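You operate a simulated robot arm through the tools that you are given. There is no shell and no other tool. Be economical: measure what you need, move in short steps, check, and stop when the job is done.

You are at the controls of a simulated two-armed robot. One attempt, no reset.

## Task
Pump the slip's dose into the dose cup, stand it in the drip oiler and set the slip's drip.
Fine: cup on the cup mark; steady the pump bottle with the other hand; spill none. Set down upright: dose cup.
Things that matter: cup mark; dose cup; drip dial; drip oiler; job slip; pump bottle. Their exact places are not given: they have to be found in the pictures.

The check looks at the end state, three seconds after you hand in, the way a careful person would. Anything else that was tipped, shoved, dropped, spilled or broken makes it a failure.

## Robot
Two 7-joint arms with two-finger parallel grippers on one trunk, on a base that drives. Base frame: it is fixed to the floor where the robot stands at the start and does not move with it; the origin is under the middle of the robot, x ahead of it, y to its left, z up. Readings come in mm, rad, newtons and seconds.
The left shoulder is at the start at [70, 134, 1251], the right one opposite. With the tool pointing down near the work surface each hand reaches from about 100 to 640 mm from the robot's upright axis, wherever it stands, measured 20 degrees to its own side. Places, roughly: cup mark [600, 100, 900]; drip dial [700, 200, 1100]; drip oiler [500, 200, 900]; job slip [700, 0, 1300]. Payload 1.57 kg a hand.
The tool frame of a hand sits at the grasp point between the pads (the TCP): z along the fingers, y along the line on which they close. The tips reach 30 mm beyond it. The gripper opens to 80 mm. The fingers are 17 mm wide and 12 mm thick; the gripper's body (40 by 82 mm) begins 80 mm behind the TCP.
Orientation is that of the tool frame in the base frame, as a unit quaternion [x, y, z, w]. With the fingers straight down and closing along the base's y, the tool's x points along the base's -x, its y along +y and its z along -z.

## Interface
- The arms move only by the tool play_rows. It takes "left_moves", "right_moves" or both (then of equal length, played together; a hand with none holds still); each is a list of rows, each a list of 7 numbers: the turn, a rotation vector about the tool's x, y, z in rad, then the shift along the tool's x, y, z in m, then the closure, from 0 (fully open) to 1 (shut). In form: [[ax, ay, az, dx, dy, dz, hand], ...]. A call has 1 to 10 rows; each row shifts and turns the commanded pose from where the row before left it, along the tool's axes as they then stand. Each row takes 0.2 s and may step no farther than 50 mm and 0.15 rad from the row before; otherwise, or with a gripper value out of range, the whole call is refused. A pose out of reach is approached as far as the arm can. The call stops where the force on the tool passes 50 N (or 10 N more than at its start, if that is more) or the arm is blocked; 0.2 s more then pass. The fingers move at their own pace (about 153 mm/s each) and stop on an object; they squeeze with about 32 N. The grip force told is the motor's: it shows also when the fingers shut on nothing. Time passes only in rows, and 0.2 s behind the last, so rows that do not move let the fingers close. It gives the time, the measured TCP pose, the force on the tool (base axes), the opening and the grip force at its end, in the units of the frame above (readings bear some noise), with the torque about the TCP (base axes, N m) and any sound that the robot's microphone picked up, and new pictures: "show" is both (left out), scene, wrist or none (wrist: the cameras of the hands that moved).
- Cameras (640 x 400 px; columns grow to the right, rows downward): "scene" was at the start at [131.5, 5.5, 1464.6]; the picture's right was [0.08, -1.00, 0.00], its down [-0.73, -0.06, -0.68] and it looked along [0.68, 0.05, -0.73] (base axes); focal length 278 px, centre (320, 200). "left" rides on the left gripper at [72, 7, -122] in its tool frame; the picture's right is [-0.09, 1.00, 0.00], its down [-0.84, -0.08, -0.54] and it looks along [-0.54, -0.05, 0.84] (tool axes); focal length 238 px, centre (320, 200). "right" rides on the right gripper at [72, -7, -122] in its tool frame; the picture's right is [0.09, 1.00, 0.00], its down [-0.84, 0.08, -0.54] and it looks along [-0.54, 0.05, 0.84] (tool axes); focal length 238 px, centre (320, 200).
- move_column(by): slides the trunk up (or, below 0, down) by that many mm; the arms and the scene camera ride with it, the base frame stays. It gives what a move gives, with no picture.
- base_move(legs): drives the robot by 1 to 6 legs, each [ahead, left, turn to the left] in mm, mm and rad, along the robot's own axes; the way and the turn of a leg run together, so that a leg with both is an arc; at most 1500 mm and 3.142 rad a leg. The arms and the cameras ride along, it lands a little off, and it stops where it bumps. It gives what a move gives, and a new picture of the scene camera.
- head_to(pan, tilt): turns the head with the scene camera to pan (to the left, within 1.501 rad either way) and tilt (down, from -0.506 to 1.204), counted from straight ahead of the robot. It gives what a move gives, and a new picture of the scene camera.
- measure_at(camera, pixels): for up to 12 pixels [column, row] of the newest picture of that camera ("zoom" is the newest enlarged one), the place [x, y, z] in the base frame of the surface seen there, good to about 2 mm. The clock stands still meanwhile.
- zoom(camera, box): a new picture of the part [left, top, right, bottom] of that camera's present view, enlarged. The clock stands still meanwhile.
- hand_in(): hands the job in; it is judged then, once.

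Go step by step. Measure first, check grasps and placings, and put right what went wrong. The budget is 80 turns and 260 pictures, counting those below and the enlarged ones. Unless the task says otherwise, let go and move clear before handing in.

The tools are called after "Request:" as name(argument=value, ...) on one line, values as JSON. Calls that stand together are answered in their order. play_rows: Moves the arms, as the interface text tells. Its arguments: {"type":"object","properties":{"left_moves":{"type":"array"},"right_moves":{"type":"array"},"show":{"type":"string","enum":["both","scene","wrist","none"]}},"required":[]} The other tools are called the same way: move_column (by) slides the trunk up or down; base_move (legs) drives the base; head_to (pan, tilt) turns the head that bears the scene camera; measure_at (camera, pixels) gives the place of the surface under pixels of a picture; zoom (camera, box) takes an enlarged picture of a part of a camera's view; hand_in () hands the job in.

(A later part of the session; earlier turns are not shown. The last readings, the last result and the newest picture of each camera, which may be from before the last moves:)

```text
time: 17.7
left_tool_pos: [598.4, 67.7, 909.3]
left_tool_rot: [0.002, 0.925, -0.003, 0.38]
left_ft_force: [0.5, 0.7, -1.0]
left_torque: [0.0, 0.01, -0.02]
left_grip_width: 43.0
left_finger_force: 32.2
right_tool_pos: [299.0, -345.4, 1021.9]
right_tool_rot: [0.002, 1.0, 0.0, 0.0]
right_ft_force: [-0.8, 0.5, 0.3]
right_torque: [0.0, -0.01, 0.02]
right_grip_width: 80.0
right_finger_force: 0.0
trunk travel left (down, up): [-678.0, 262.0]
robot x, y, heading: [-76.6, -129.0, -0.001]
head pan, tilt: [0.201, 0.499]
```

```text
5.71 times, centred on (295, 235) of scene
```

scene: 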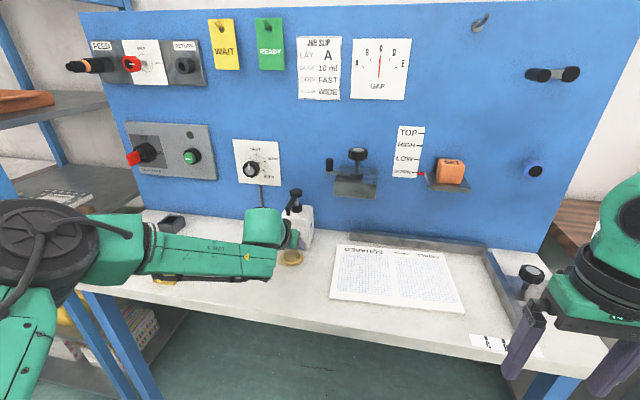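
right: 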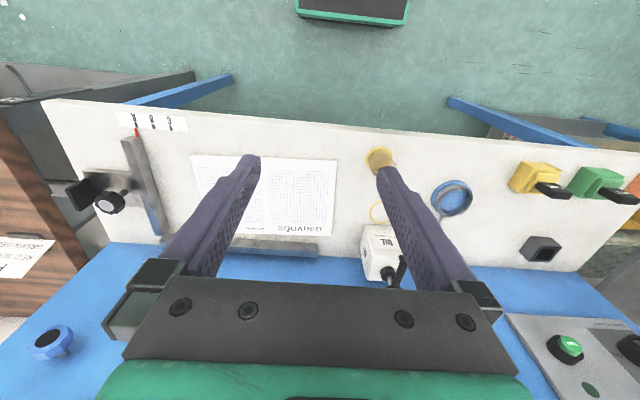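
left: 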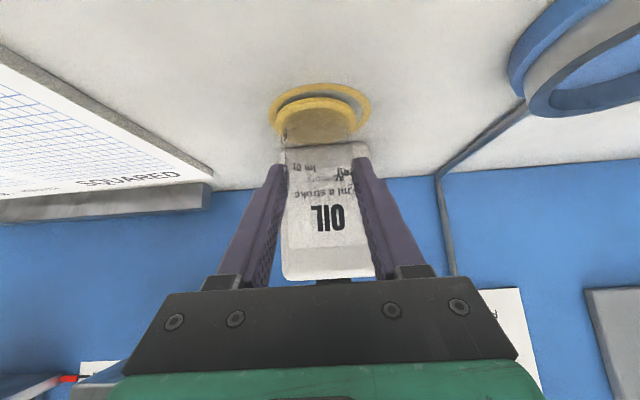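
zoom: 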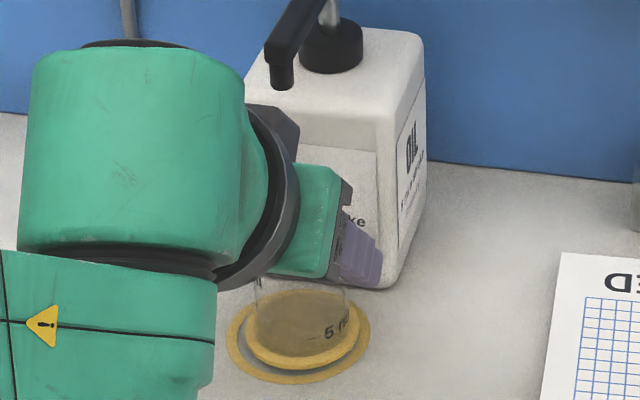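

The cup sits about 3 mm short in x and 2 mm low in y relative to the ring. I nudge the base by that much.

Request:
base_move(legs=[[4, 2, 0]])

Request:
move_column(by=-3)

Request:
play_rows(left_moves=[[0, 0, 0, 0, 0, 0, 1]], show="wrist")

Request:
zoom(camera="left", box=[260, 80, 380, 180])

Request:
zoom(camera="scene", box=[260, 200, 330, 270])

```text
time: 18.4
left_tool_pos: [601.9, 69.0, 910.6]
left_tool_rot: [0.003, 0.924, -0.003, 0.381]
left_ft_force: [0.6, 1.0, -0.2]
left_torque: [0.05, 0.04, -0.01]
left_grip_width: 43.0
left_finger_force: 31.7
right_tool_pos: [303.3, -344.0, 1022.7]
right_tool_rot: [0.001, 1.0, 0.0, 0.0]
right_ft_force: [-0.6, 0.1, 0.5]
right_torque: [0.01, -0.02, 0.01]
right_grip_width: 80.0
right_finger_force: 0.0
trunk travel left (down, up): [-678.0, 262.0]
robot x, y, heading: [-73.3, -128.5, -0.006]
head pan, tilt: [0.201, 0.499]
```

scene: 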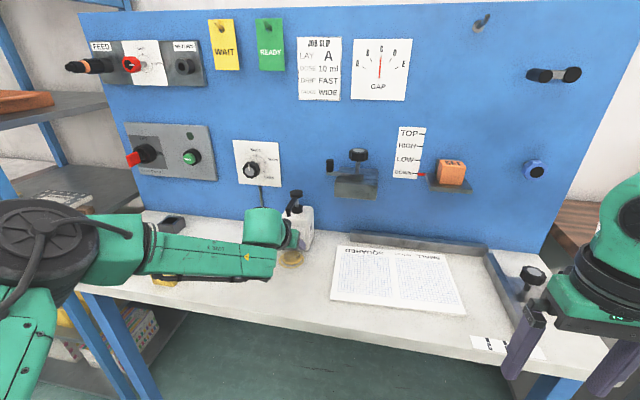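

```text
time: 19.0
left_tool_pos: [602.3, 68.7, 907.2]
left_tool_rot: [0.003, 0.925, -0.004, 0.379]
left_ft_force: [-0.3, 0.3, -1.9]
left_torque: [0.01, -0.02, -0.02]
left_grip_width: 42.7
left_finger_force: 32.4
right_tool_pos: [303.2, -343.8, 1018.3]
right_tool_rot: [0.001, 1.0, 0.001, 0.0]
right_ft_force: [0.0, -0.5, -0.2]
right_torque: [0.01, -0.02, -0.01]
right_grip_width: 80.0
right_finger_force: 0.0
trunk travel left (down, up): [-675.0, 265.0]
robot x, y, heading: [-72.4, -125.1, -0.009]
head pan, tilt: [0.201, 0.499]
```

```text
time: 19.4
left_tool_pos: [602.6, 67.9, 908.1]
left_tool_rot: [0.002, 0.925, -0.003, 0.38]
left_ft_force: [0.7, 0.6, -1.5]
left_torque: [-0.02, 0.0, 0.01]
left_grip_width: 42.9
left_finger_force: 32.0
right_tool_pos: [302.9, -343.0, 1019.6]
right_tool_rot: [0.002, 1.0, 0.0, 0.0]
right_ft_force: [-0.6, -0.4, 0.7]
right_torque: [0.0, -0.01, 0.02]
right_grip_width: 80.2
right_finger_force: 0.1
trunk travel left (down, up): [-675.0, 265.0]
robot x, y, heading: [-74.1, -130.5, -0.003]
head pan, tilt: [0.201, 0.499]
```

left: 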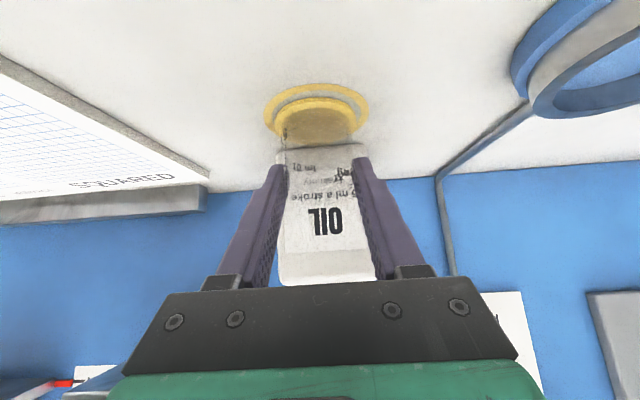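

```text
4.00 times, centred on (320, 130) of left
```

zoom: 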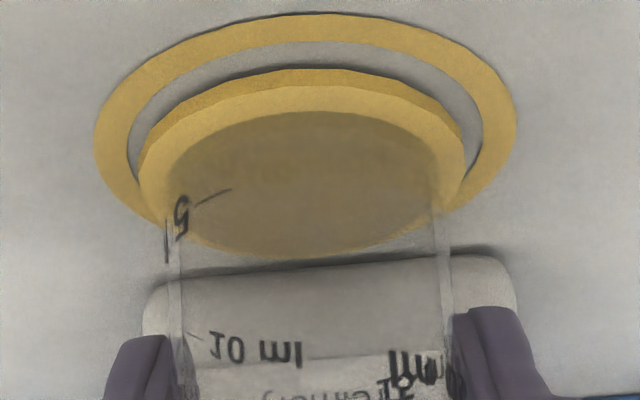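

```text
5.71 times, centred on (295, 235) of scene
```

zoom: 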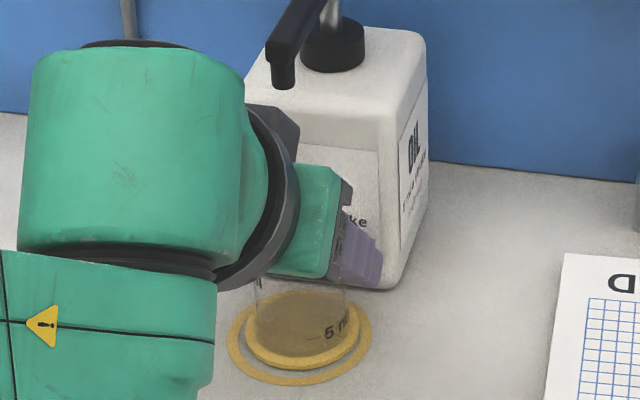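

Cup is centred in the ring in both views. I lower the last 1–2 mm and release.

Request:
move_column(by=-1.5)

Request:
play_rows(left_moves=[[0, 0, 0, 0, 0, 0, 0.45], [0, 0, 0, 0, 0, 0, 0.3], [0, 0, 0, 0, 0, 0, 0.1], [0, 0, 0, 0, 0, 0, 0.05]], show="wrist")

Request:
zoom(camera="scene", box=[260, 200, 330, 270])

```text
time: 19.9
left_tool_pos: [602.2, 70.7, 907.4]
left_tool_rot: [0.002, 0.924, -0.002, 0.381]
left_ft_force: [0.1, -0.7, 3.2]
left_torque: [0.04, 0.04, -0.03]
left_grip_width: 42.7
left_finger_force: 32.3
right_tool_pos: [303.3, -343.7, 1018.3]
right_tool_rot: [0.003, 1.0, 0.0, 0.0]
right_ft_force: [0.4, 0.4, 0.0]
right_torque: [0.01, 0.01, 0.02]
right_grip_width: 79.6
right_finger_force: 0.1
trunk travel left (down, up): [-674.0, 266.0]
robot x, y, heading: [-75.8, -128.6, -0.006]
head pan, tilt: [0.201, 0.499]
```

```text
time: 20.9
left_tool_pos: [602.2, 69.9, 905.1]
left_tool_rot: [0.003, 0.925, -0.003, 0.38]
left_ft_force: [-0.5, 0.2, 0.2]
left_torque: [0.0, 0.06, 0.01]
left_grip_width: 76.0
left_finger_force: 0.0
right_tool_pos: [303.5, -342.5, 1017.4]
right_tool_rot: [0.002, 1.0, 0.0, 0.0]
right_ft_force: [-0.7, 0.8, -1.1]
right_torque: [0.01, 0.02, 0.0]
right_grip_width: 80.1
right_finger_force: 0.1
trunk travel left (down, up): [-674.0, 266.0]
robot x, y, heading: [-76.0, -127.3, -0.006]
head pan, tilt: [0.201, 0.499]
```

left: 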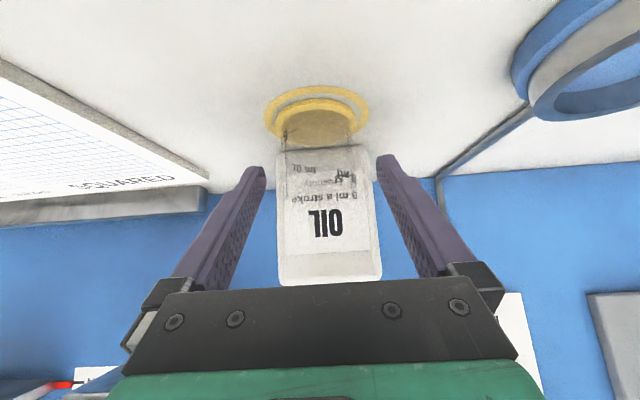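

```text
5.71 times, centred on (295, 235) of scene
```

zoom: 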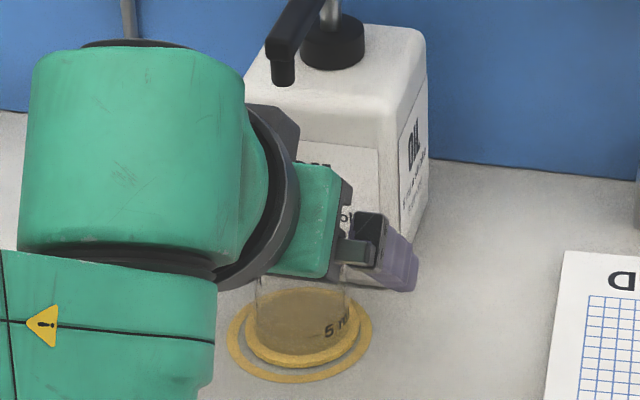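

Cup is released standing in the ring. I retreat the left hand along its fingers, raise the trunk, and set the left hand upright again off to the left.

Request:
play_rows(left_moves=[[0, 0, 0, 0, 0, -0.02, 0], [0, 0, 0, 0, 0, -0.03, 0], [0, 0, 0, 0, 0, -0.035, 0], [0, 0, 0, 0, 0, -0.035, 0]], show="none")

Request:
move_column(by=130)

Request:
play_rows(left_moves=[[0, 0.13, 0, 0, 0.015, 0, 0], [0, 0.13, 0, 0, 0.015, 0, 0], [0, 0.13, 0, 0, 0.015, 0, 0], [0, 0.13, 0, 0, 0.015, 0, 0], [0, 0.13, 0, 0, 0.015, 0, 0], [0, 0.13, 0, 0, 0.015, 0, 0]], right_moves=[[0, 0, 0.14, -0.02, 0, 0, 0], [0, 0, 0.14, -0.02, 0, 0, 0], [0, 0, 0.14, -0.02, 0, 0, 0], [0, 0, 0.14, -0.02, 0, 0, 0], [0, 0, 0.14, -0.01, 0, 0, 0], [0, 0, 0.14, 0, 0, 0, 0]], show="both")

```text
time: 21.9
left_tool_pos: [516.9, 71.6, 991.1]
left_tool_rot: [0.003, 0.924, -0.003, 0.381]
left_ft_force: [-0.1, 0.6, -0.2]
left_torque: [0.01, 0.0, 0.02]
left_grip_width: 79.9
left_finger_force: 0.2
right_tool_pos: [301.2, -342.8, 1018.0]
right_tool_rot: [0.002, 1.0, 0.001, 0.001]
right_ft_force: [0.8, 1.0, 0.7]
right_torque: [0.0, -0.04, 0.02]
right_grip_width: 80.0
right_finger_force: 0.1
trunk travel left (down, up): [-674.0, 266.0]
robot x, y, heading: [-69.4, -126.8, -0.004]
head pan, tilt: [0.201, 0.499]
```

```text
time: 23.4
left_tool_pos: [518.9, 71.1, 1120.4]
left_tool_rot: [0.003, 0.925, -0.003, 0.381]
left_ft_force: [-0.4, 0.8, -0.5]
left_torque: [0.03, -0.01, 0.02]
left_grip_width: 80.0
left_finger_force: 0.1
right_tool_pos: [303.1, -343.6, 1148.4]
right_tool_rot: [0.002, 1.0, -0.001, 0.0]
right_ft_force: [0.7, 0.1, 0.1]
right_torque: [-0.02, 0.0, -0.01]
right_grip_width: 80.1
right_finger_force: 0.0
trunk travel left (down, up): [-804.0, 136.0]
robot x, y, heading: [-70.4, -129.6, -0.003]
head pan, tilt: [0.201, 0.499]
```

```text
time: 24.9
left_tool_pos: [503.6, 163.0, 1119.5]
left_tool_rot: [0.003, 1.0, -0.003, 0.0]
left_ft_force: [-0.2, 0.1, -0.1]
left_torque: [0.0, 0.01, 0.01]
left_grip_width: 79.8
left_finger_force: 0.0
left hand out of reach, approached as far as the arm can: row 6
right_tool_pos: [388.9, -364.9, 1148.7]
right_tool_rot: [0.411, 0.912, -0.002, 0.0]
right_ft_force: [-1.5, -0.5, -0.1]
right_torque: [-0.05, 0.0, 0.02]
right_grip_width: 79.9
right_finger_force: 0.0
trunk travel left (down, up): [-804.0, 136.0]
robot x, y, heading: [-72.3, -126.1, -0.005]
head pan, tilt: [0.201, 0.499]
```

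scene: 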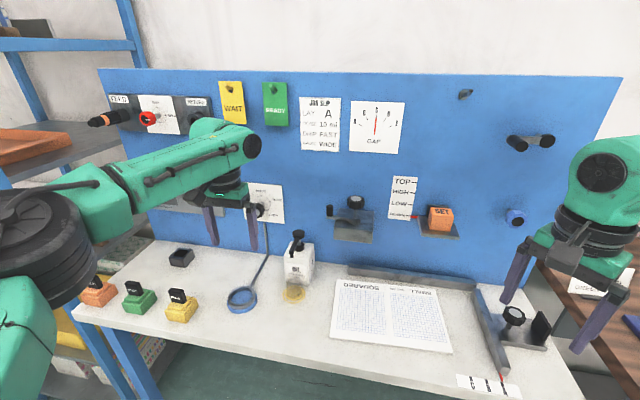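
right: 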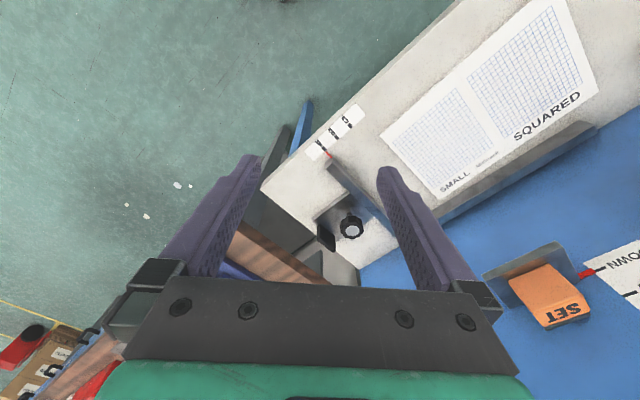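
left: 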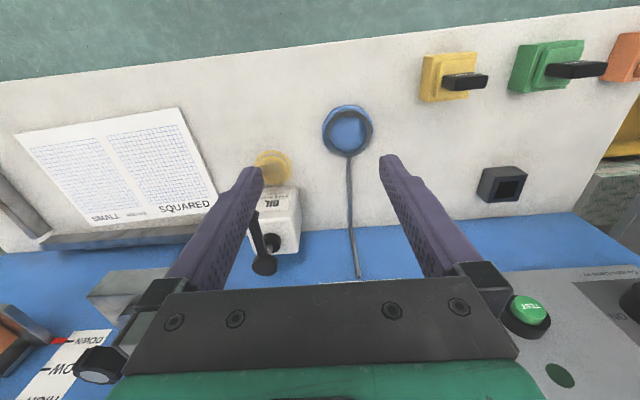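

Both hands are fine. I measure the obstacles along the right hand's route: back rail, right-hand fence/clamp, fixture underside, and bottle.

Request:
measure_at(camera="scene", pixels=[[513, 312], [540, 325], [478, 292], [500, 360], [360, 268], [440, 280], [350, 240], [372, 242], [333, 235], [298, 247], [309, 246], [313, 262]])

Request:
zoom(camera="scene", box=[270, 180, 390, 310])

Request:
zoom(camera="left", box=[230, 130, 330, 290])

Request:
measure_at(camera="left", pixels=[[260, 196], [296, 190], [300, 230], [280, 242], [264, 265], [258, 225], [296, 248], [272, 168]])

```text
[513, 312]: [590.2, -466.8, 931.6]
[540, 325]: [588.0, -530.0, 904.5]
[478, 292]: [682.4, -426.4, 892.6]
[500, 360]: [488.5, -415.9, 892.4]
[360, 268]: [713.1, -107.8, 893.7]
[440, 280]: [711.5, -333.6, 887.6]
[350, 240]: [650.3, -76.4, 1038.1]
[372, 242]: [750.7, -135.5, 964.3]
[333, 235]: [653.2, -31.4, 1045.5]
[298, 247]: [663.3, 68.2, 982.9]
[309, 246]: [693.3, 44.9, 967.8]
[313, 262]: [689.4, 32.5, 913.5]
```

```text
3.08 times, centred on (330, 245) of scene
```

zoom: 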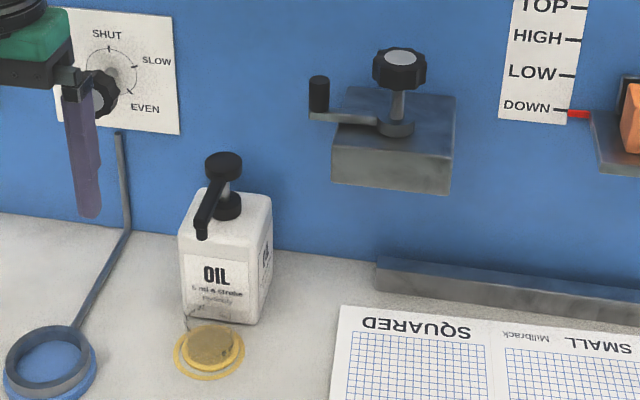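

```text
2.50 times, centred on (280, 210) of left
```

zoom: 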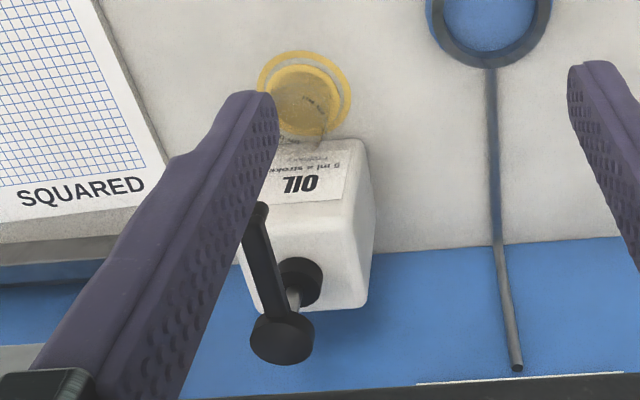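

```text
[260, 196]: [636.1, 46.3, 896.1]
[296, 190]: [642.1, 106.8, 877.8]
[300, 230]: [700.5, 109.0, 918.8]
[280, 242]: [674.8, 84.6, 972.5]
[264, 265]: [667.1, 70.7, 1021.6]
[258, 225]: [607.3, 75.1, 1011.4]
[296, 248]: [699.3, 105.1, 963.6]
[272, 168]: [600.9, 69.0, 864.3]
```

Bottle is about x 638–700, y 33–105. I turn the right hand so it points left (closing along x), pulling the left hand back and up meanwhile.

Request:
play_rows(left_moves=[[0, 0, 0, 0.02, 0, -0.01, 0], [0, 0, 0, 0.02, 0, -0.01, 0], [0, 0, 0, 0.02, 0, -0.01, 0], [0, 0, 0, 0.02, 0, -0.01, 0], [0, 0, 0, 0.02, 0, -0.01, 0]], right_moves=[[0, 0, 0.144, 0, 0, 0, 0], [0, 0, 0.144, 0, 0, 0, 0], [0, 0, 0.144, 0, 0, 0, 0], [0, 0, 0.144, 0, 0, 0, 0], [0, 0, 0.144, 0, 0, 0, 0]], show="none")

Request:
play_rows(right_moves=[[0, 0.147, 0, 0, 0, 0, 0], [0, 0.147, 0, 0, 0, 0, 0], [0, 0.147, 0, 0, 0, 0, 0], [0, 0.147, 0, 0, 0, 0, 0], [0, 0.147, 0, 0, 0, 0, 0], [0, 0.147, 0, 0, 0, 0, 0], [0, 0.147, 0, 0, 0, 0, 0], [0, 0.147, 0, 0, 0, 0, 0], [0, 0.147, 0, 0, 0, 0, 0], [0, 0.147, 0, 0, 0, 0, 0]], show="both")

```text
time: 26.1
left_tool_pos: [399.7, 163.4, 1171.9]
left_tool_rot: [0.003, 1.0, -0.002, 0.001]
left_ft_force: [-0.4, 0.3, 0.4]
left_torque: [-0.04, 0.0, 0.01]
left_grip_width: 79.8
left_finger_force: 0.0
right_tool_pos: [387.1, -364.8, 1148.5]
right_tool_rot: [0.705, 0.709, 0.001, 0.0]
right_ft_force: [0.5, 0.1, 0.4]
right_torque: [0.01, -0.04, 0.02]
right_grip_width: 80.1
right_finger_force: 0.1
trunk travel left (down, up): [-804.0, 136.0]
robot x, y, heading: [-73.6, -130.2, -0.005]
head pan, tilt: [0.201, 0.499]
```

```text
time: 28.2
left_tool_pos: [401.2, 163.4, 1171.7]
left_tool_rot: [0.003, 1.0, -0.001, 0.0]
left_ft_force: [0.6, -0.3, 0.0]
left_torque: [0.0, -0.01, 0.0]
left_grip_width: 80.1
left_finger_force: 0.0
right_tool_pos: [388.6, -366.5, 1149.3]
right_tool_rot: [0.522, 0.526, 0.474, -0.476]
right_ft_force: [-0.3, 0.5, 0.1]
right_torque: [-0.01, 0.01, 0.03]
right_grip_width: 80.0
right_finger_force: 0.0
trunk travel left (down, up): [-804.0, 136.0]
robot x, y, heading: [-73.5, -126.9, -0.003]
head pan, tilt: [0.201, 0.499]
```

scene: 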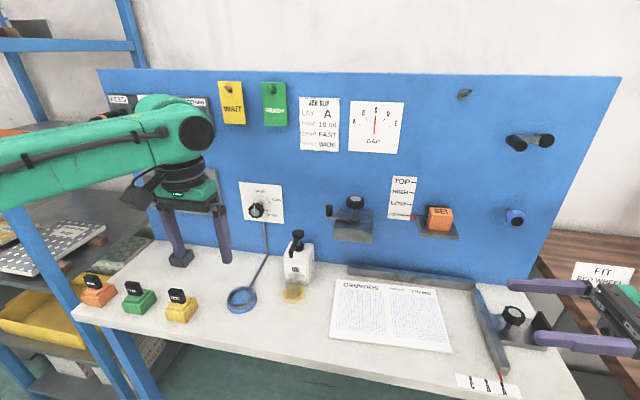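
right: 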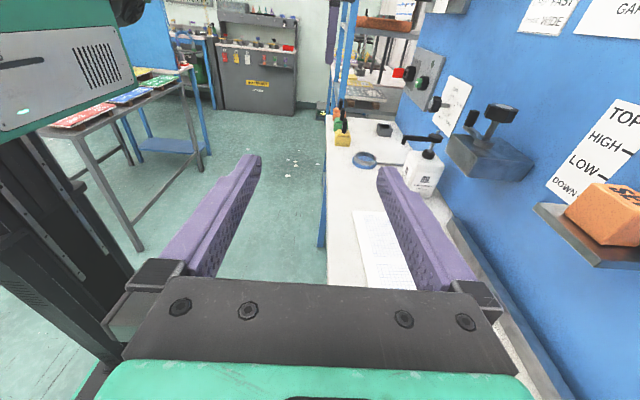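

The right hand now points left with its camera up, as wanted. I drive the base 150 mm ahead for reach.

Request:
base_move(legs=[[140, 0, 0]])

Request:
play_rows(right_moves=[[0, 0, 0, -0.025, 0.0, 0.034, 0], [0, 0, 0, -0.025, 0.0, 0.034, 0], [0, 0, 0, -0.025, 0.0, 0.034, 0], [0, 0, 0, -0.025, 0.0, 0.034, 0], [0, 0, 0, -0.025, 0.0, 0.034, 0], [0, 0, 0, -0.025, 0.0, 0.034, 0]], show="both")

```text
time: 29.6
left_tool_pos: [537.4, 162.1, 1173.3]
left_tool_rot: [0.003, 1.0, -0.002, 0.002]
left_ft_force: [-0.4, -0.9, 1.3]
left_torque: [0.02, -0.04, -0.03]
left_grip_width: 79.6
left_finger_force: 0.1
right_tool_pos: [524.4, -367.0, 1149.2]
right_tool_rot: [0.523, 0.526, 0.474, -0.474]
right_ft_force: [-0.5, 0.4, -0.2]
right_torque: [0.01, 0.0, -0.01]
right_grip_width: 80.3
right_finger_force: 0.1
trunk travel left (down, up): [-804.0, 136.0]
robot x, y, heading: [68.0, -131.2, -0.0]
head pan, tilt: [0.201, 0.499]
```

scene: 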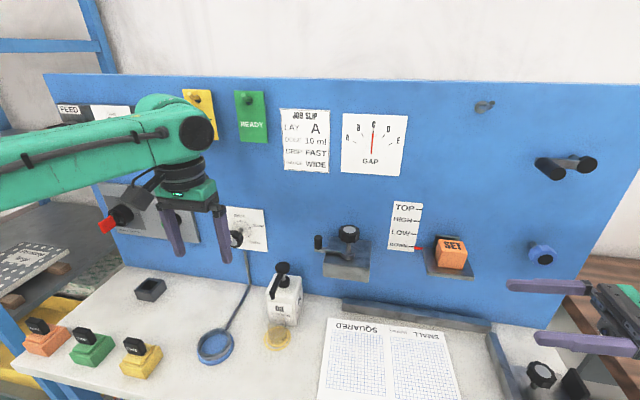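

```text
time: 31.0
left_tool_pos: [540.9, 162.5, 1170.3]
left_tool_rot: [0.004, 1.0, 0.0, -0.001]
left_ft_force: [-0.2, 0.8, 0.3]
left_torque: [-0.01, 0.02, -0.01]
left_grip_width: 79.8
left_finger_force: 0.1
right_tool_pos: [523.7, -174.1, 976.8]
right_tool_rot: [0.524, 0.527, 0.472, -0.474]
right_ft_force: [0.4, 1.0, 0.1]
right_torque: [-0.01, -0.01, 0.03]
right_grip_width: 79.9
right_finger_force: 0.2
trunk travel left (down, up): [-804.0, 136.0]
robot x, y, heading: [65.1, -129.6, -0.009]
head pan, tilt: [0.201, 0.499]
```

scene: 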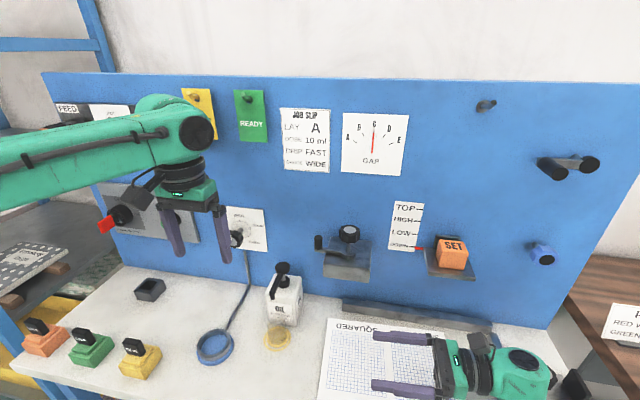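
right: 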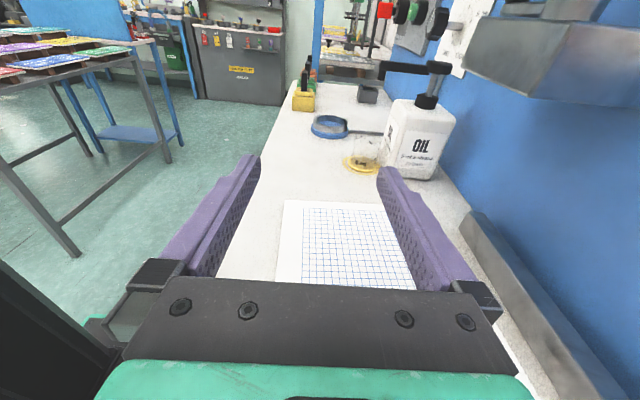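

Clear so far. I bring the right hand down and forward to about (600,−90,915).

Request:
play_rows(right_moves=[[0, 0, 0, -0.0134, 0.019, 0.0224, 0], [0, 0, 0, -0.0134, 0.019, 0.0224, 0], [0, 0, 0, -0.0134, 0.019, 0.0224, 0], [0, 0, 0, -0.0134, 0.019, 0.0224, 0], [0, 0, 0, 0, 0, 0, 0]], show="both")

```text
time: 32.2
left_tool_pos: [538.5, 160.8, 1171.8]
left_tool_rot: [0.003, 1.0, -0.001, 0.001]
left_ft_force: [-0.6, -0.2, 0.4]
left_torque: [0.0, 0.0, 0.02]
left_grip_width: 80.1
left_finger_force: 0.0
right_tool_pos: [587.0, -108.5, 926.5]
right_tool_rot: [0.522, 0.526, 0.474, -0.476]
right_ft_force: [-0.1, -0.3, 0.1]
right_torque: [0.01, 0.05, 0.03]
right_grip_width: 80.1
right_finger_force: 0.1
right hand out of reach, approached as far as the arm can: row 4
trunk travel left (down, up): [-804.0, 136.0]
robot x, y, heading: [66.7, -132.0, -0.005]
head pan, tilt: [0.201, 0.499]
```

scene: 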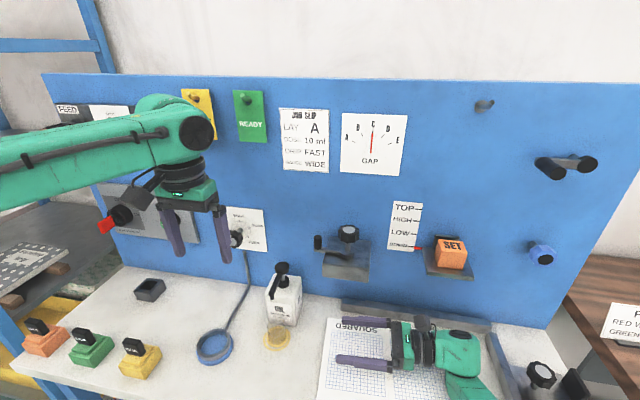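
right: 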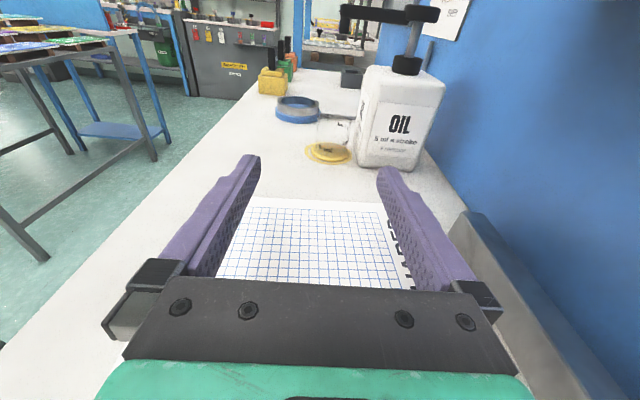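

Reach limit again; lowering the shoulders will help. I raise the right hand relative to the body, pull back slightly, then lower the trunk 130 mm.

Request:
play_rows(right_moves=[[0, 0, 0, 0.035, -0.01, 0, 0], [0, 0, 0, 0.035, -0.01, 0, 0], [0, 0, 0, 0.035, -0.005, 0, 0], [0, 0, 0, 0.025, 0, 0, 0], [0, 0, 0, 0, 0, 0, 0]], show="none")

Request:
move_column(by=-125)

Request:
play_rows(right_moves=[[0, 0, 0, 0, 0.02, 0, 0], [0, 0, 0, 0, 0.02, 0, 0], [0, 0, 0, 0, 0.02, 0, 0], [0, 0, 0, 0, 0, 0, 0]], show="both")

```text
time: 33.4
left_tool_pos: [539.5, 162.8, 1172.0]
left_tool_rot: [0.003, 1.0, -0.002, -0.001]
left_ft_force: [0.1, -0.1, 0.0]
left_torque: [0.01, 0.01, -0.01]
left_grip_width: 80.1
left_finger_force: 0.1
right_tool_pos: [563.0, -94.7, 1058.1]
right_tool_rot: [0.523, 0.526, 0.473, -0.476]
right_ft_force: [0.6, -0.2, 0.4]
right_torque: [0.01, -0.02, -0.04]
right_grip_width: 79.9
right_finger_force: 0.1
trunk travel left (down, up): [-804.0, 136.0]
robot x, y, heading: [65.3, -131.0, -0.002]
head pan, tilt: [0.201, 0.499]
```

```text
time: 34.9
left_tool_pos: [538.5, 163.2, 1047.2]
left_tool_rot: [0.003, 1.0, -0.001, 0.001]
left_ft_force: [-0.1, 0.5, -0.3]
left_torque: [0.01, 0.02, 0.03]
left_grip_width: 80.0
left_finger_force: 0.1
right_tool_pos: [562.9, -95.4, 936.2]
right_tool_rot: [0.522, 0.527, 0.475, -0.474]
right_ft_force: [0.1, -0.3, 1.4]
right_torque: [0.01, 0.01, 0.02]
right_grip_width: 80.4
right_finger_force: 0.0
trunk travel left (down, up): [-679.0, 261.0]
robot x, y, heading: [60.5, -131.9, -0.006]
head pan, tilt: [0.201, 0.499]
```

```text
time: 35.9
left_tool_pos: [537.7, 163.8, 1048.9]
left_tool_rot: [0.004, 1.0, -0.002, 0.003]
left_ft_force: [-0.1, 0.0, -0.4]
left_torque: [0.02, 0.0, 0.03]
left_grip_width: 80.1
left_finger_force: 0.0
right_tool_pos: [621.2, -93.3, 933.8]
right_tool_rot: [0.522, 0.527, 0.474, -0.475]
right_ft_force: [-0.3, -0.3, 0.0]
right_torque: [0.0, -0.01, 0.01]
right_grip_width: 80.2
right_finger_force: 0.1
trunk travel left (down, up): [-679.0, 261.0]
robot x, y, heading: [63.5, -130.2, -0.007]
head pan, tilt: [0.201, 0.499]
```

scene: 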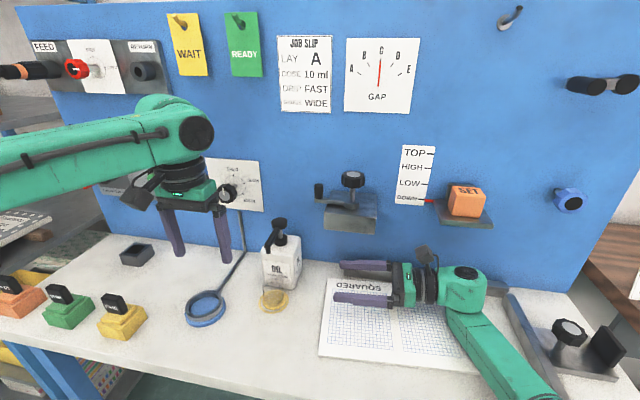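
right: 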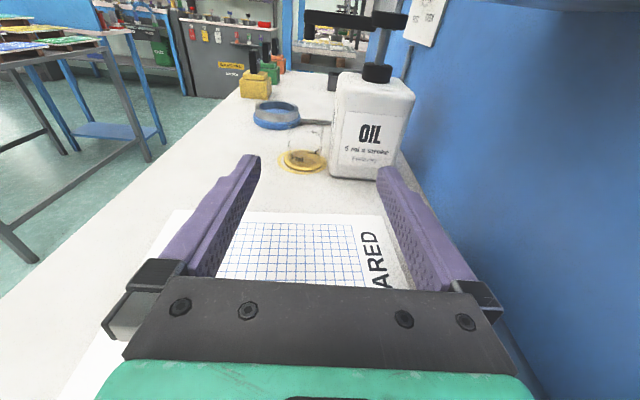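

It reaches now. I go down 17 mm first (to clear the fixture), then 48 mm in +x.

Request:
play_rows(right_moves=[[0, 0, 0, -0.017, 0, 0, 0], [0, 0, 0, 0, 0.016, 0, 0], [0, 0, 0, 0, 0.016, 0, 0], [0, 0, 0, 0, 0.016, 0, 0], [0, 0, 0, 0, 0, 0, 0]], show="both")

Request:
measure_at(camera="scene", pixels=[[279, 222], [264, 262], [300, 258], [296, 285], [276, 303]])

```text
time: 37.1
left_tool_pos: [528.3, 165.5, 1050.9]
left_tool_rot: [0.004, 1.0, -0.003, 0.006]
left_ft_force: [0.4, -0.3, 0.4]
left_torque: [-0.02, 0.02, 0.0]
left_grip_width: 79.8
left_finger_force: 0.0
right_tool_pos: [631.5, -92.7, 930.8]
right_tool_rot: [0.515, 0.535, 0.478, -0.468]
right_ft_force: [-0.9, 0.3, 0.4]
right_torque: [-0.01, 0.0, -0.02]
right_grip_width: 80.0
right_finger_force: 0.1
right hand out of reach, approached as far as the arm can: row 3, 4
trunk travel left (down, up): [-679.0, 261.0]
robot x, y, heading: [60.6, -128.2, 0.001]
head pan, tilt: [0.201, 0.499]
```

scene: 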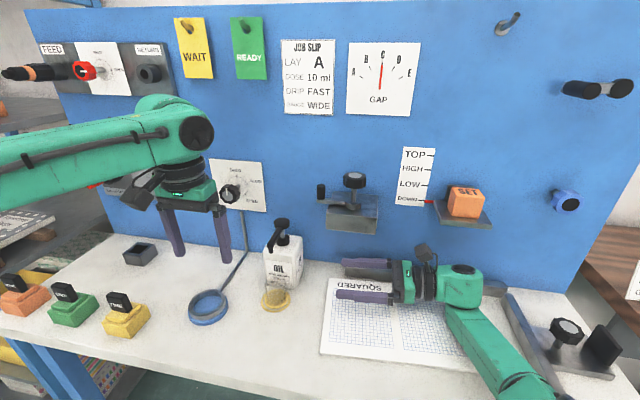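
right: 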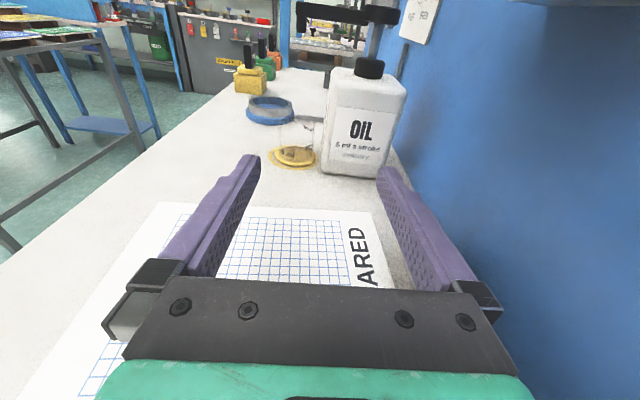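

```text
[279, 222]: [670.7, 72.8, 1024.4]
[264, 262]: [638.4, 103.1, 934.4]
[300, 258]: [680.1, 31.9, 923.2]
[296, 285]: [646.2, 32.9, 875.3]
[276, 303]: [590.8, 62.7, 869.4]
```

The left hand reading shifted 10 mm in x though it was not commanded, so the right arm likely pushes on something. I back the right hand off and look closer.

Request:
play_rows(right_moves=[[0, 0, 0, 0, -0.016, 0, 0], [0, 0, 0, 0.01, -0.016, 0, 0], [0, 0, 0, 0.01, -0.01, 0, 0], [0, 0, 0, 0, 0, 0, 0]], show="scene")

Request:
head_to(pan=-0.3, tilt=0.85)

```text
time: 38.1
left_tool_pos: [539.1, 163.2, 1045.1]
left_tool_rot: [0.004, 1.0, -0.003, 0.001]
left_ft_force: [0.2, 0.1, 0.1]
left_torque: [0.02, 0.0, -0.04]
left_grip_width: 80.0
left_finger_force: 0.2
right_tool_pos: [595.0, -95.5, 935.1]
right_tool_rot: [0.525, 0.527, 0.471, -0.474]
right_ft_force: [-0.1, 0.2, 0.8]
right_torque: [-0.01, 0.0, 0.0]
right_grip_width: 79.9
right_finger_force: 0.0
trunk travel left (down, up): [-679.0, 261.0]
robot x, y, heading: [67.3, -126.5, -0.003]
head pan, tilt: [0.201, 0.499]
```

scene: 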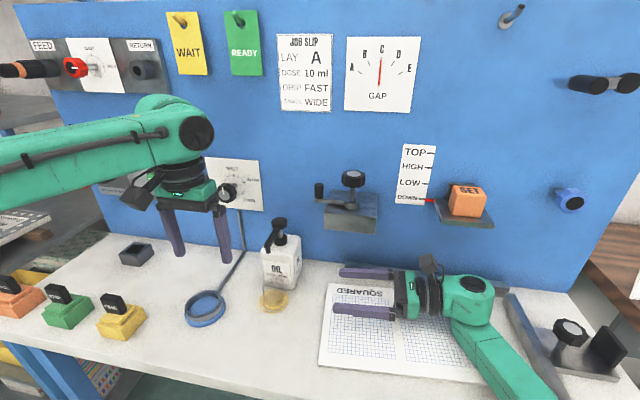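

```text
time: 39.0
left_tool_pos: [539.7, 161.4, 1047.2]
left_tool_rot: [0.004, 1.0, -0.002, 0.002]
left_ft_force: [-0.6, 0.7, -0.1]
left_torque: [-0.03, 0.03, 0.02]
left_grip_width: 80.2
left_finger_force: 0.0
right_tool_pos: [595.6, -96.4, 935.4]
right_tool_rot: [0.524, 0.526, 0.472, -0.475]
right_ft_force: [-0.2, -0.1, 0.0]
right_torque: [0.0, 0.0, -0.03]
right_grip_width: 79.8
right_finger_force: 0.0
trunk travel left (down, up): [-679.0, 261.0]
robot x, y, heading: [65.8, -132.4, -0.01]
head pan, tilt: [-0.3, 0.85]
```

scene: 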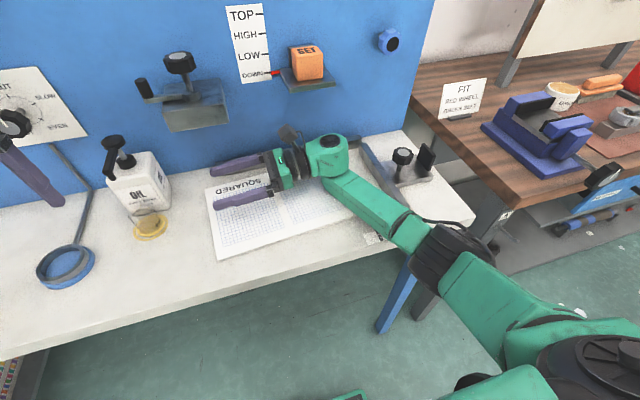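

On backing off, everything returned. The right elbow hangs low by the table edge near (440,255); I measure the arm's heights there.

Request:
measure_at(camera="scene", pixels=[[445, 250], [405, 225], [370, 200], [330, 155], [480, 290], [385, 165], [365, 238], [320, 165], [410, 240], [570, 345]])

Request:
zoom(camera="scene", box=[240, 110, 500, 310])

```text
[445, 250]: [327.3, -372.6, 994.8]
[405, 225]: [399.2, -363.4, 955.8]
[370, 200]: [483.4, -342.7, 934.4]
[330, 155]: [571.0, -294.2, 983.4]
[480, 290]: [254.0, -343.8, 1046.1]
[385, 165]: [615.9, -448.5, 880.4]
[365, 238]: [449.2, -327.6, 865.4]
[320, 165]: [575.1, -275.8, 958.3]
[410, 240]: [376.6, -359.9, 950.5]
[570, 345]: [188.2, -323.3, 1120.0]
```

```text
2.00 times, centred on (370, 210) of scene
```

zoom: 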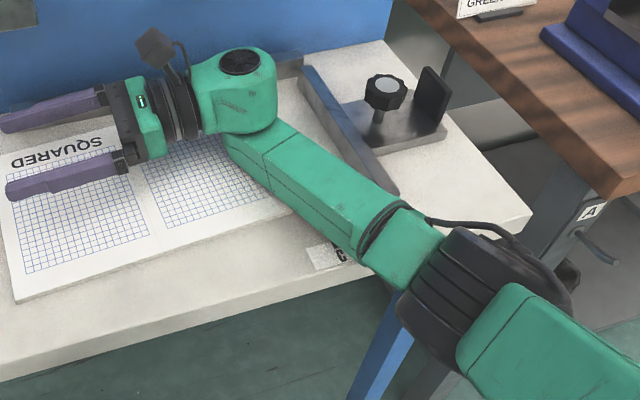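

The right forearm's underside is almost on the table (top at z 934). I'd rather keep shoulders high and drive closer; I check where the robot's base front (355,396) is relative to the table.

Request:
head_to(pan=-0.1, tilt=1.2)

Request:
measure_at(camera="scene", pixels=[[320, 300], [320, 340], [320, 380], [250, 380], [400, 380], [320, 240], [320, 200], [320, 160]])

```text
time: 39.9
left_tool_pos: [539.3, 161.3, 1046.6]
left_tool_rot: [0.003, 1.0, -0.001, 0.0]
left_ft_force: [-1.3, 0.7, 0.5]
left_torque: [0.0, 0.0, -0.01]
left_grip_width: 80.0
left_finger_force: 0.1
right_tool_pos: [597.0, -97.3, 937.3]
right_tool_rot: [0.523, 0.526, 0.473, -0.475]
right_ft_force: [0.2, 0.1, -0.4]
right_torque: [0.02, 0.03, -0.01]
right_grip_width: 79.9
right_finger_force: 0.0
trunk travel left (down, up): [-679.0, 261.0]
robot x, y, heading: [69.4, -125.1, -0.001]
head pan, tilt: [-0.099, 1.201]
```

scene: 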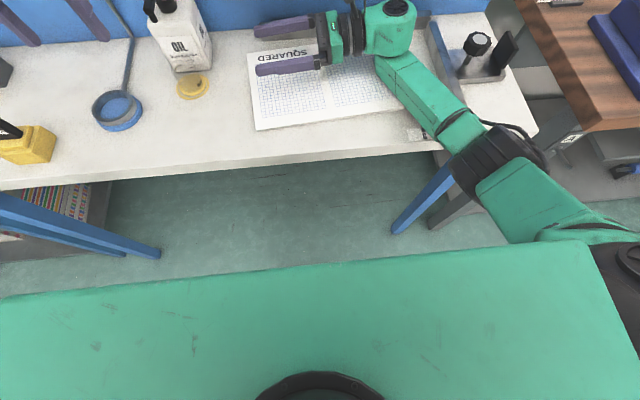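

```text
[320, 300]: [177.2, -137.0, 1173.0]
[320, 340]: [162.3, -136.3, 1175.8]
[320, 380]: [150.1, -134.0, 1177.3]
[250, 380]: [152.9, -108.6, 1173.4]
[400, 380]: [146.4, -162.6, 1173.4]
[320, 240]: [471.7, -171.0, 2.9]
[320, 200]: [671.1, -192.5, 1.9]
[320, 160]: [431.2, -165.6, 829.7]
```

The base has room (trunk front at x≈190, table edge at 431). I pull the right hand back, raise the trunk 110 mm and lower the hand again.

Request:
play_rows(right_moves=[[0, 0, 0, 0, -0.02, 0, 0], [0, 0, 0, 0, -0.025, 0, 0], [0, 0, 0, 0, 0, 0, 0]], show="none")

Request:
move_column(by=110)

Request:
play_rows(right_moves=[[0, 0, 0, -0.035, 0, 0, 0], [0, 0, 0, -0.035, 0, 0, 0], [0, 0, 0, -0.035, 0, 0, 0], [0, 0, 0, -0.025, 0, 0, 0], [0, 0, 0, 0, 0, 0, 0]], show="none")

Request:
head_to(pan=-0.2, tilt=0.8)

```text
time: 40.7
left_tool_pos: [539.2, 163.0, 1047.0]
left_tool_rot: [0.003, 1.0, -0.001, 0.002]
left_ft_force: [-0.2, 0.2, 0.0]
left_torque: [0.0, 0.03, 0.02]
left_grip_width: 79.9
left_finger_force: 0.1
right_tool_pos: [551.2, -96.5, 937.1]
right_tool_rot: [0.522, 0.527, 0.473, -0.476]
right_ft_force: [0.3, -0.5, -0.4]
right_torque: [0.0, -0.02, 0.0]
right_grip_width: 80.2
right_finger_force: 0.0
trunk travel left (down, up): [-679.0, 261.0]
robot x, y, heading: [64.4, -132.5, -0.005]
head pan, tilt: [-0.099, 1.201]
```

```text
time: 42.1
left_tool_pos: [540.7, 162.3, 1156.9]
left_tool_rot: [0.004, 1.0, -0.002, 0.0]
left_ft_force: [0.4, 0.8, -0.7]
left_torque: [0.0, -0.01, 0.02]
left_grip_width: 79.9
left_finger_force: 0.1
right_tool_pos: [552.7, -96.7, 1047.8]
right_tool_rot: [0.524, 0.526, 0.473, -0.475]
right_ft_force: [-0.3, -0.2, 0.4]
right_torque: [0.02, 0.02, 0.01]
right_grip_width: 80.0
right_finger_force: 0.1
trunk travel left (down, up): [-789.0, 151.0]
robot x, y, heading: [67.2, -130.2, -0.004]
head pan, tilt: [-0.099, 1.201]
```

```text
time: 43.3
left_tool_pos: [533.2, 164.4, 1160.1]
left_tool_rot: [0.003, 1.0, -0.003, 0.003]
left_ft_force: [-0.4, -0.7, -0.2]
left_torque: [0.0, 0.0, -0.02]
left_grip_width: 79.9
left_finger_force: 0.1
right_tool_pos: [552.7, -107.3, 928.4]
right_tool_rot: [0.515, 0.532, 0.48, -0.47]
right_ft_force: [-0.1, 0.3, 0.1]
right_torque: [0.0, -0.01, -0.02]
right_grip_width: 80.0
right_finger_force: 0.1
trunk travel left (down, up): [-789.0, 151.0]
robot x, y, heading: [66.2, -131.8, -0.004]
head pan, tilt: [-0.099, 1.201]
```

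```text
time: 44.2
left_tool_pos: [530.9, 164.8, 1159.1]
left_tool_rot: [0.004, 1.0, -0.004, 0.003]
left_ft_force: [0.2, 0.1, -0.4]
left_torque: [-0.03, 0.03, 0.01]
left_grip_width: 80.1
left_finger_force: 0.0
right_tool_pos: [551.2, -106.6, 928.4]
right_tool_rot: [0.517, 0.533, 0.48, -0.468]
right_ft_force: [-0.8, 0.5, 0.1]
right_torque: [0.0, -0.03, 0.02]
right_grip_width: 80.2
right_finger_force: 0.1
trunk travel left (down, up): [-789.0, 151.0]
robot x, y, heading: [64.1, -131.5, -0.006]
head pan, tilt: [-0.201, 0.799]
```

scene: 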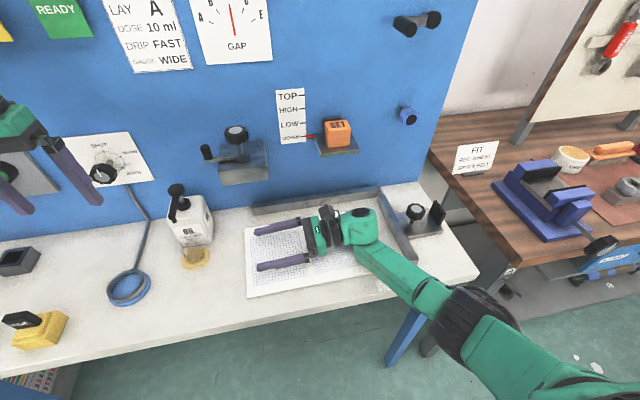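

The forearm rests on the table again before the hand is low enough. Gripping the bottle a little higher may work, if the wrist camera clears the fixture (underside ≈1040), so I measure the camera's top.

Request:
play_rows(right_moves=[[0, 0, 0, 0.012, 0, 0, 0], [0, 0, 0, 0, 0, 0, 0]], show="scene")

Request:
zoom(camera="scene", box=[180, 120, 440, 310])

Request:
measure_at(camera="scene", pixels=[[325, 208], [330, 207], [322, 212], [334, 212], [329, 214], [220, 183], [262, 180], [240, 184], [390, 270], [360, 214], [370, 250], [300, 240]])

```text
time: 44.8
left_tool_pos: [535.6, 163.8, 1156.0]
left_tool_rot: [0.003, 1.0, -0.004, 0.002]
left_ft_force: [-0.1, 0.7, -1.1]
left_torque: [0.03, -0.01, -0.01]
left_grip_width: 79.9
left_finger_force: 0.0
right_tool_pos: [547.4, -107.1, 929.6]
right_tool_rot: [0.524, 0.527, 0.472, -0.474]
right_ft_force: [0.5, 0.1, -0.7]
right_torque: [0.02, 0.03, 0.01]
right_grip_width: 79.9
right_finger_force: 0.1
trunk travel left (down, up): [-789.0, 151.0]
robot x, y, heading: [65.8, -127.7, -0.006]
head pan, tilt: [-0.201, 0.799]
```

scene: 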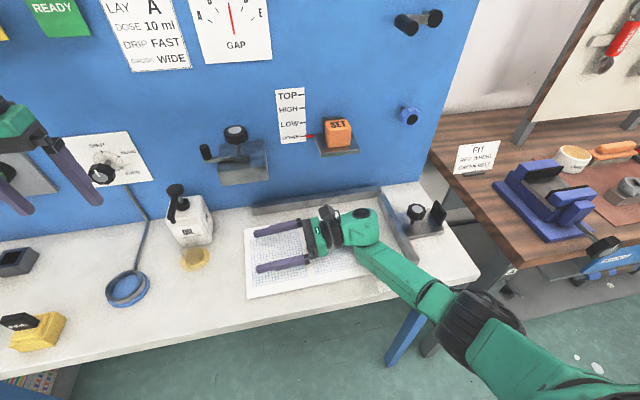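

```text
2.11 times, centred on (310, 215) of scene
```

zoom: 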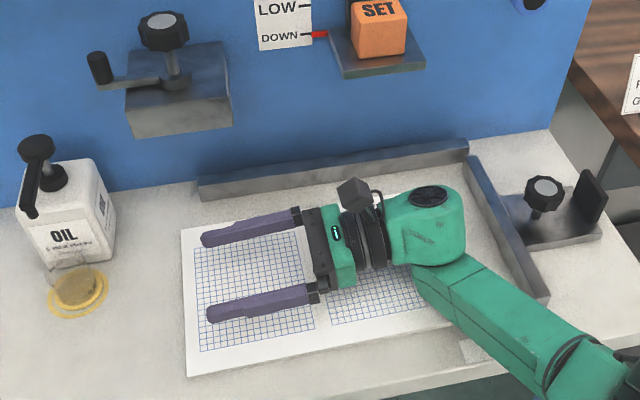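

```text
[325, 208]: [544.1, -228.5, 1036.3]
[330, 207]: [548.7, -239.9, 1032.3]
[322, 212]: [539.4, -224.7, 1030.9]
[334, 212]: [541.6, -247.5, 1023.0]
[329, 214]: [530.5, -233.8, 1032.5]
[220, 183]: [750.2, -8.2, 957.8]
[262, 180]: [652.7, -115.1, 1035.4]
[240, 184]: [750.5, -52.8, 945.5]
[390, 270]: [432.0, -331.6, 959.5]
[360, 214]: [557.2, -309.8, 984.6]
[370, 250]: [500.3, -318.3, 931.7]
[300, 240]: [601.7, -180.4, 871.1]
```

Camera top is 107 mm above the TCP, so I'll use a steeper elevation (about 18°) with a lower, shallower grip that also keeps the fingertips clear of the cup. I raise a bit and pitch the right hand, and measure the SET shelf.

Request:
measure_at(camera="scene", pixels=[[338, 154], [322, 156], [356, 152], [340, 135]])

Request:
play_rows(right_moves=[[0, 0, 0, 0.015, 0, 0, 0.05], [0, -0.1, 0, 0, 0, 0, 0.1], [0, -0.11, 0, 0, 0, 0, 0.1], [0, 0, 0, 0, 0, 0, 0.1]], show="none")

Request:
base_move(legs=[[70, 0, 0]])

```text
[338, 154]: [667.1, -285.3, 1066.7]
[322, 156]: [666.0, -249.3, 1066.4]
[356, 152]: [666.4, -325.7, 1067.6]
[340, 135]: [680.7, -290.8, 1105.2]
```

```text
time: 45.8
left_tool_pos: [540.2, 162.7, 1155.7]
left_tool_rot: [0.004, 1.0, -0.002, 0.001]
left_ft_force: [-0.1, -0.6, -1.0]
left_torque: [0.0, -0.01, -0.01]
left_grip_width: 79.8
left_finger_force: 0.0
right_tool_pos: [551.7, -108.2, 943.4]
right_tool_rot: [0.57, 0.572, 0.415, -0.418]
right_ft_force: [-0.3, -0.5, -0.1]
right_torque: [-0.01, 0.0, -0.01]
right_grip_width: 72.0
right_finger_force: 0.1
trunk travel left (down, up): [-789.0, 151.0]
robot x, y, heading: [65.7, -127.9, -0.002]
head pan, tilt: [-0.201, 0.799]
```

```text
time: 46.8
left_tool_pos: [605.8, 161.0, 1158.2]
left_tool_rot: [0.004, 1.0, -0.002, 0.003]
left_ft_force: [-0.4, -0.3, 1.0]
left_torque: [0.01, -0.02, 0.03]
left_grip_width: 79.9
left_finger_force: 0.1
right_tool_pos: [618.0, -108.2, 945.4]
right_tool_rot: [0.569, 0.574, 0.416, -0.417]
right_ft_force: [-0.4, -0.4, 0.7]
right_torque: [-0.04, -0.01, -0.06]
right_grip_width: 71.9
right_finger_force: 0.1
trunk travel left (down, up): [-789.0, 151.0]
robot x, y, heading: [135.4, -130.1, -0.002]
head pan, tilt: [-0.201, 0.799]
```

scene: 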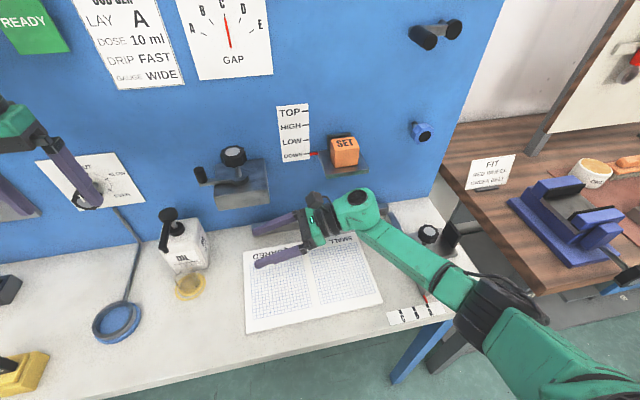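

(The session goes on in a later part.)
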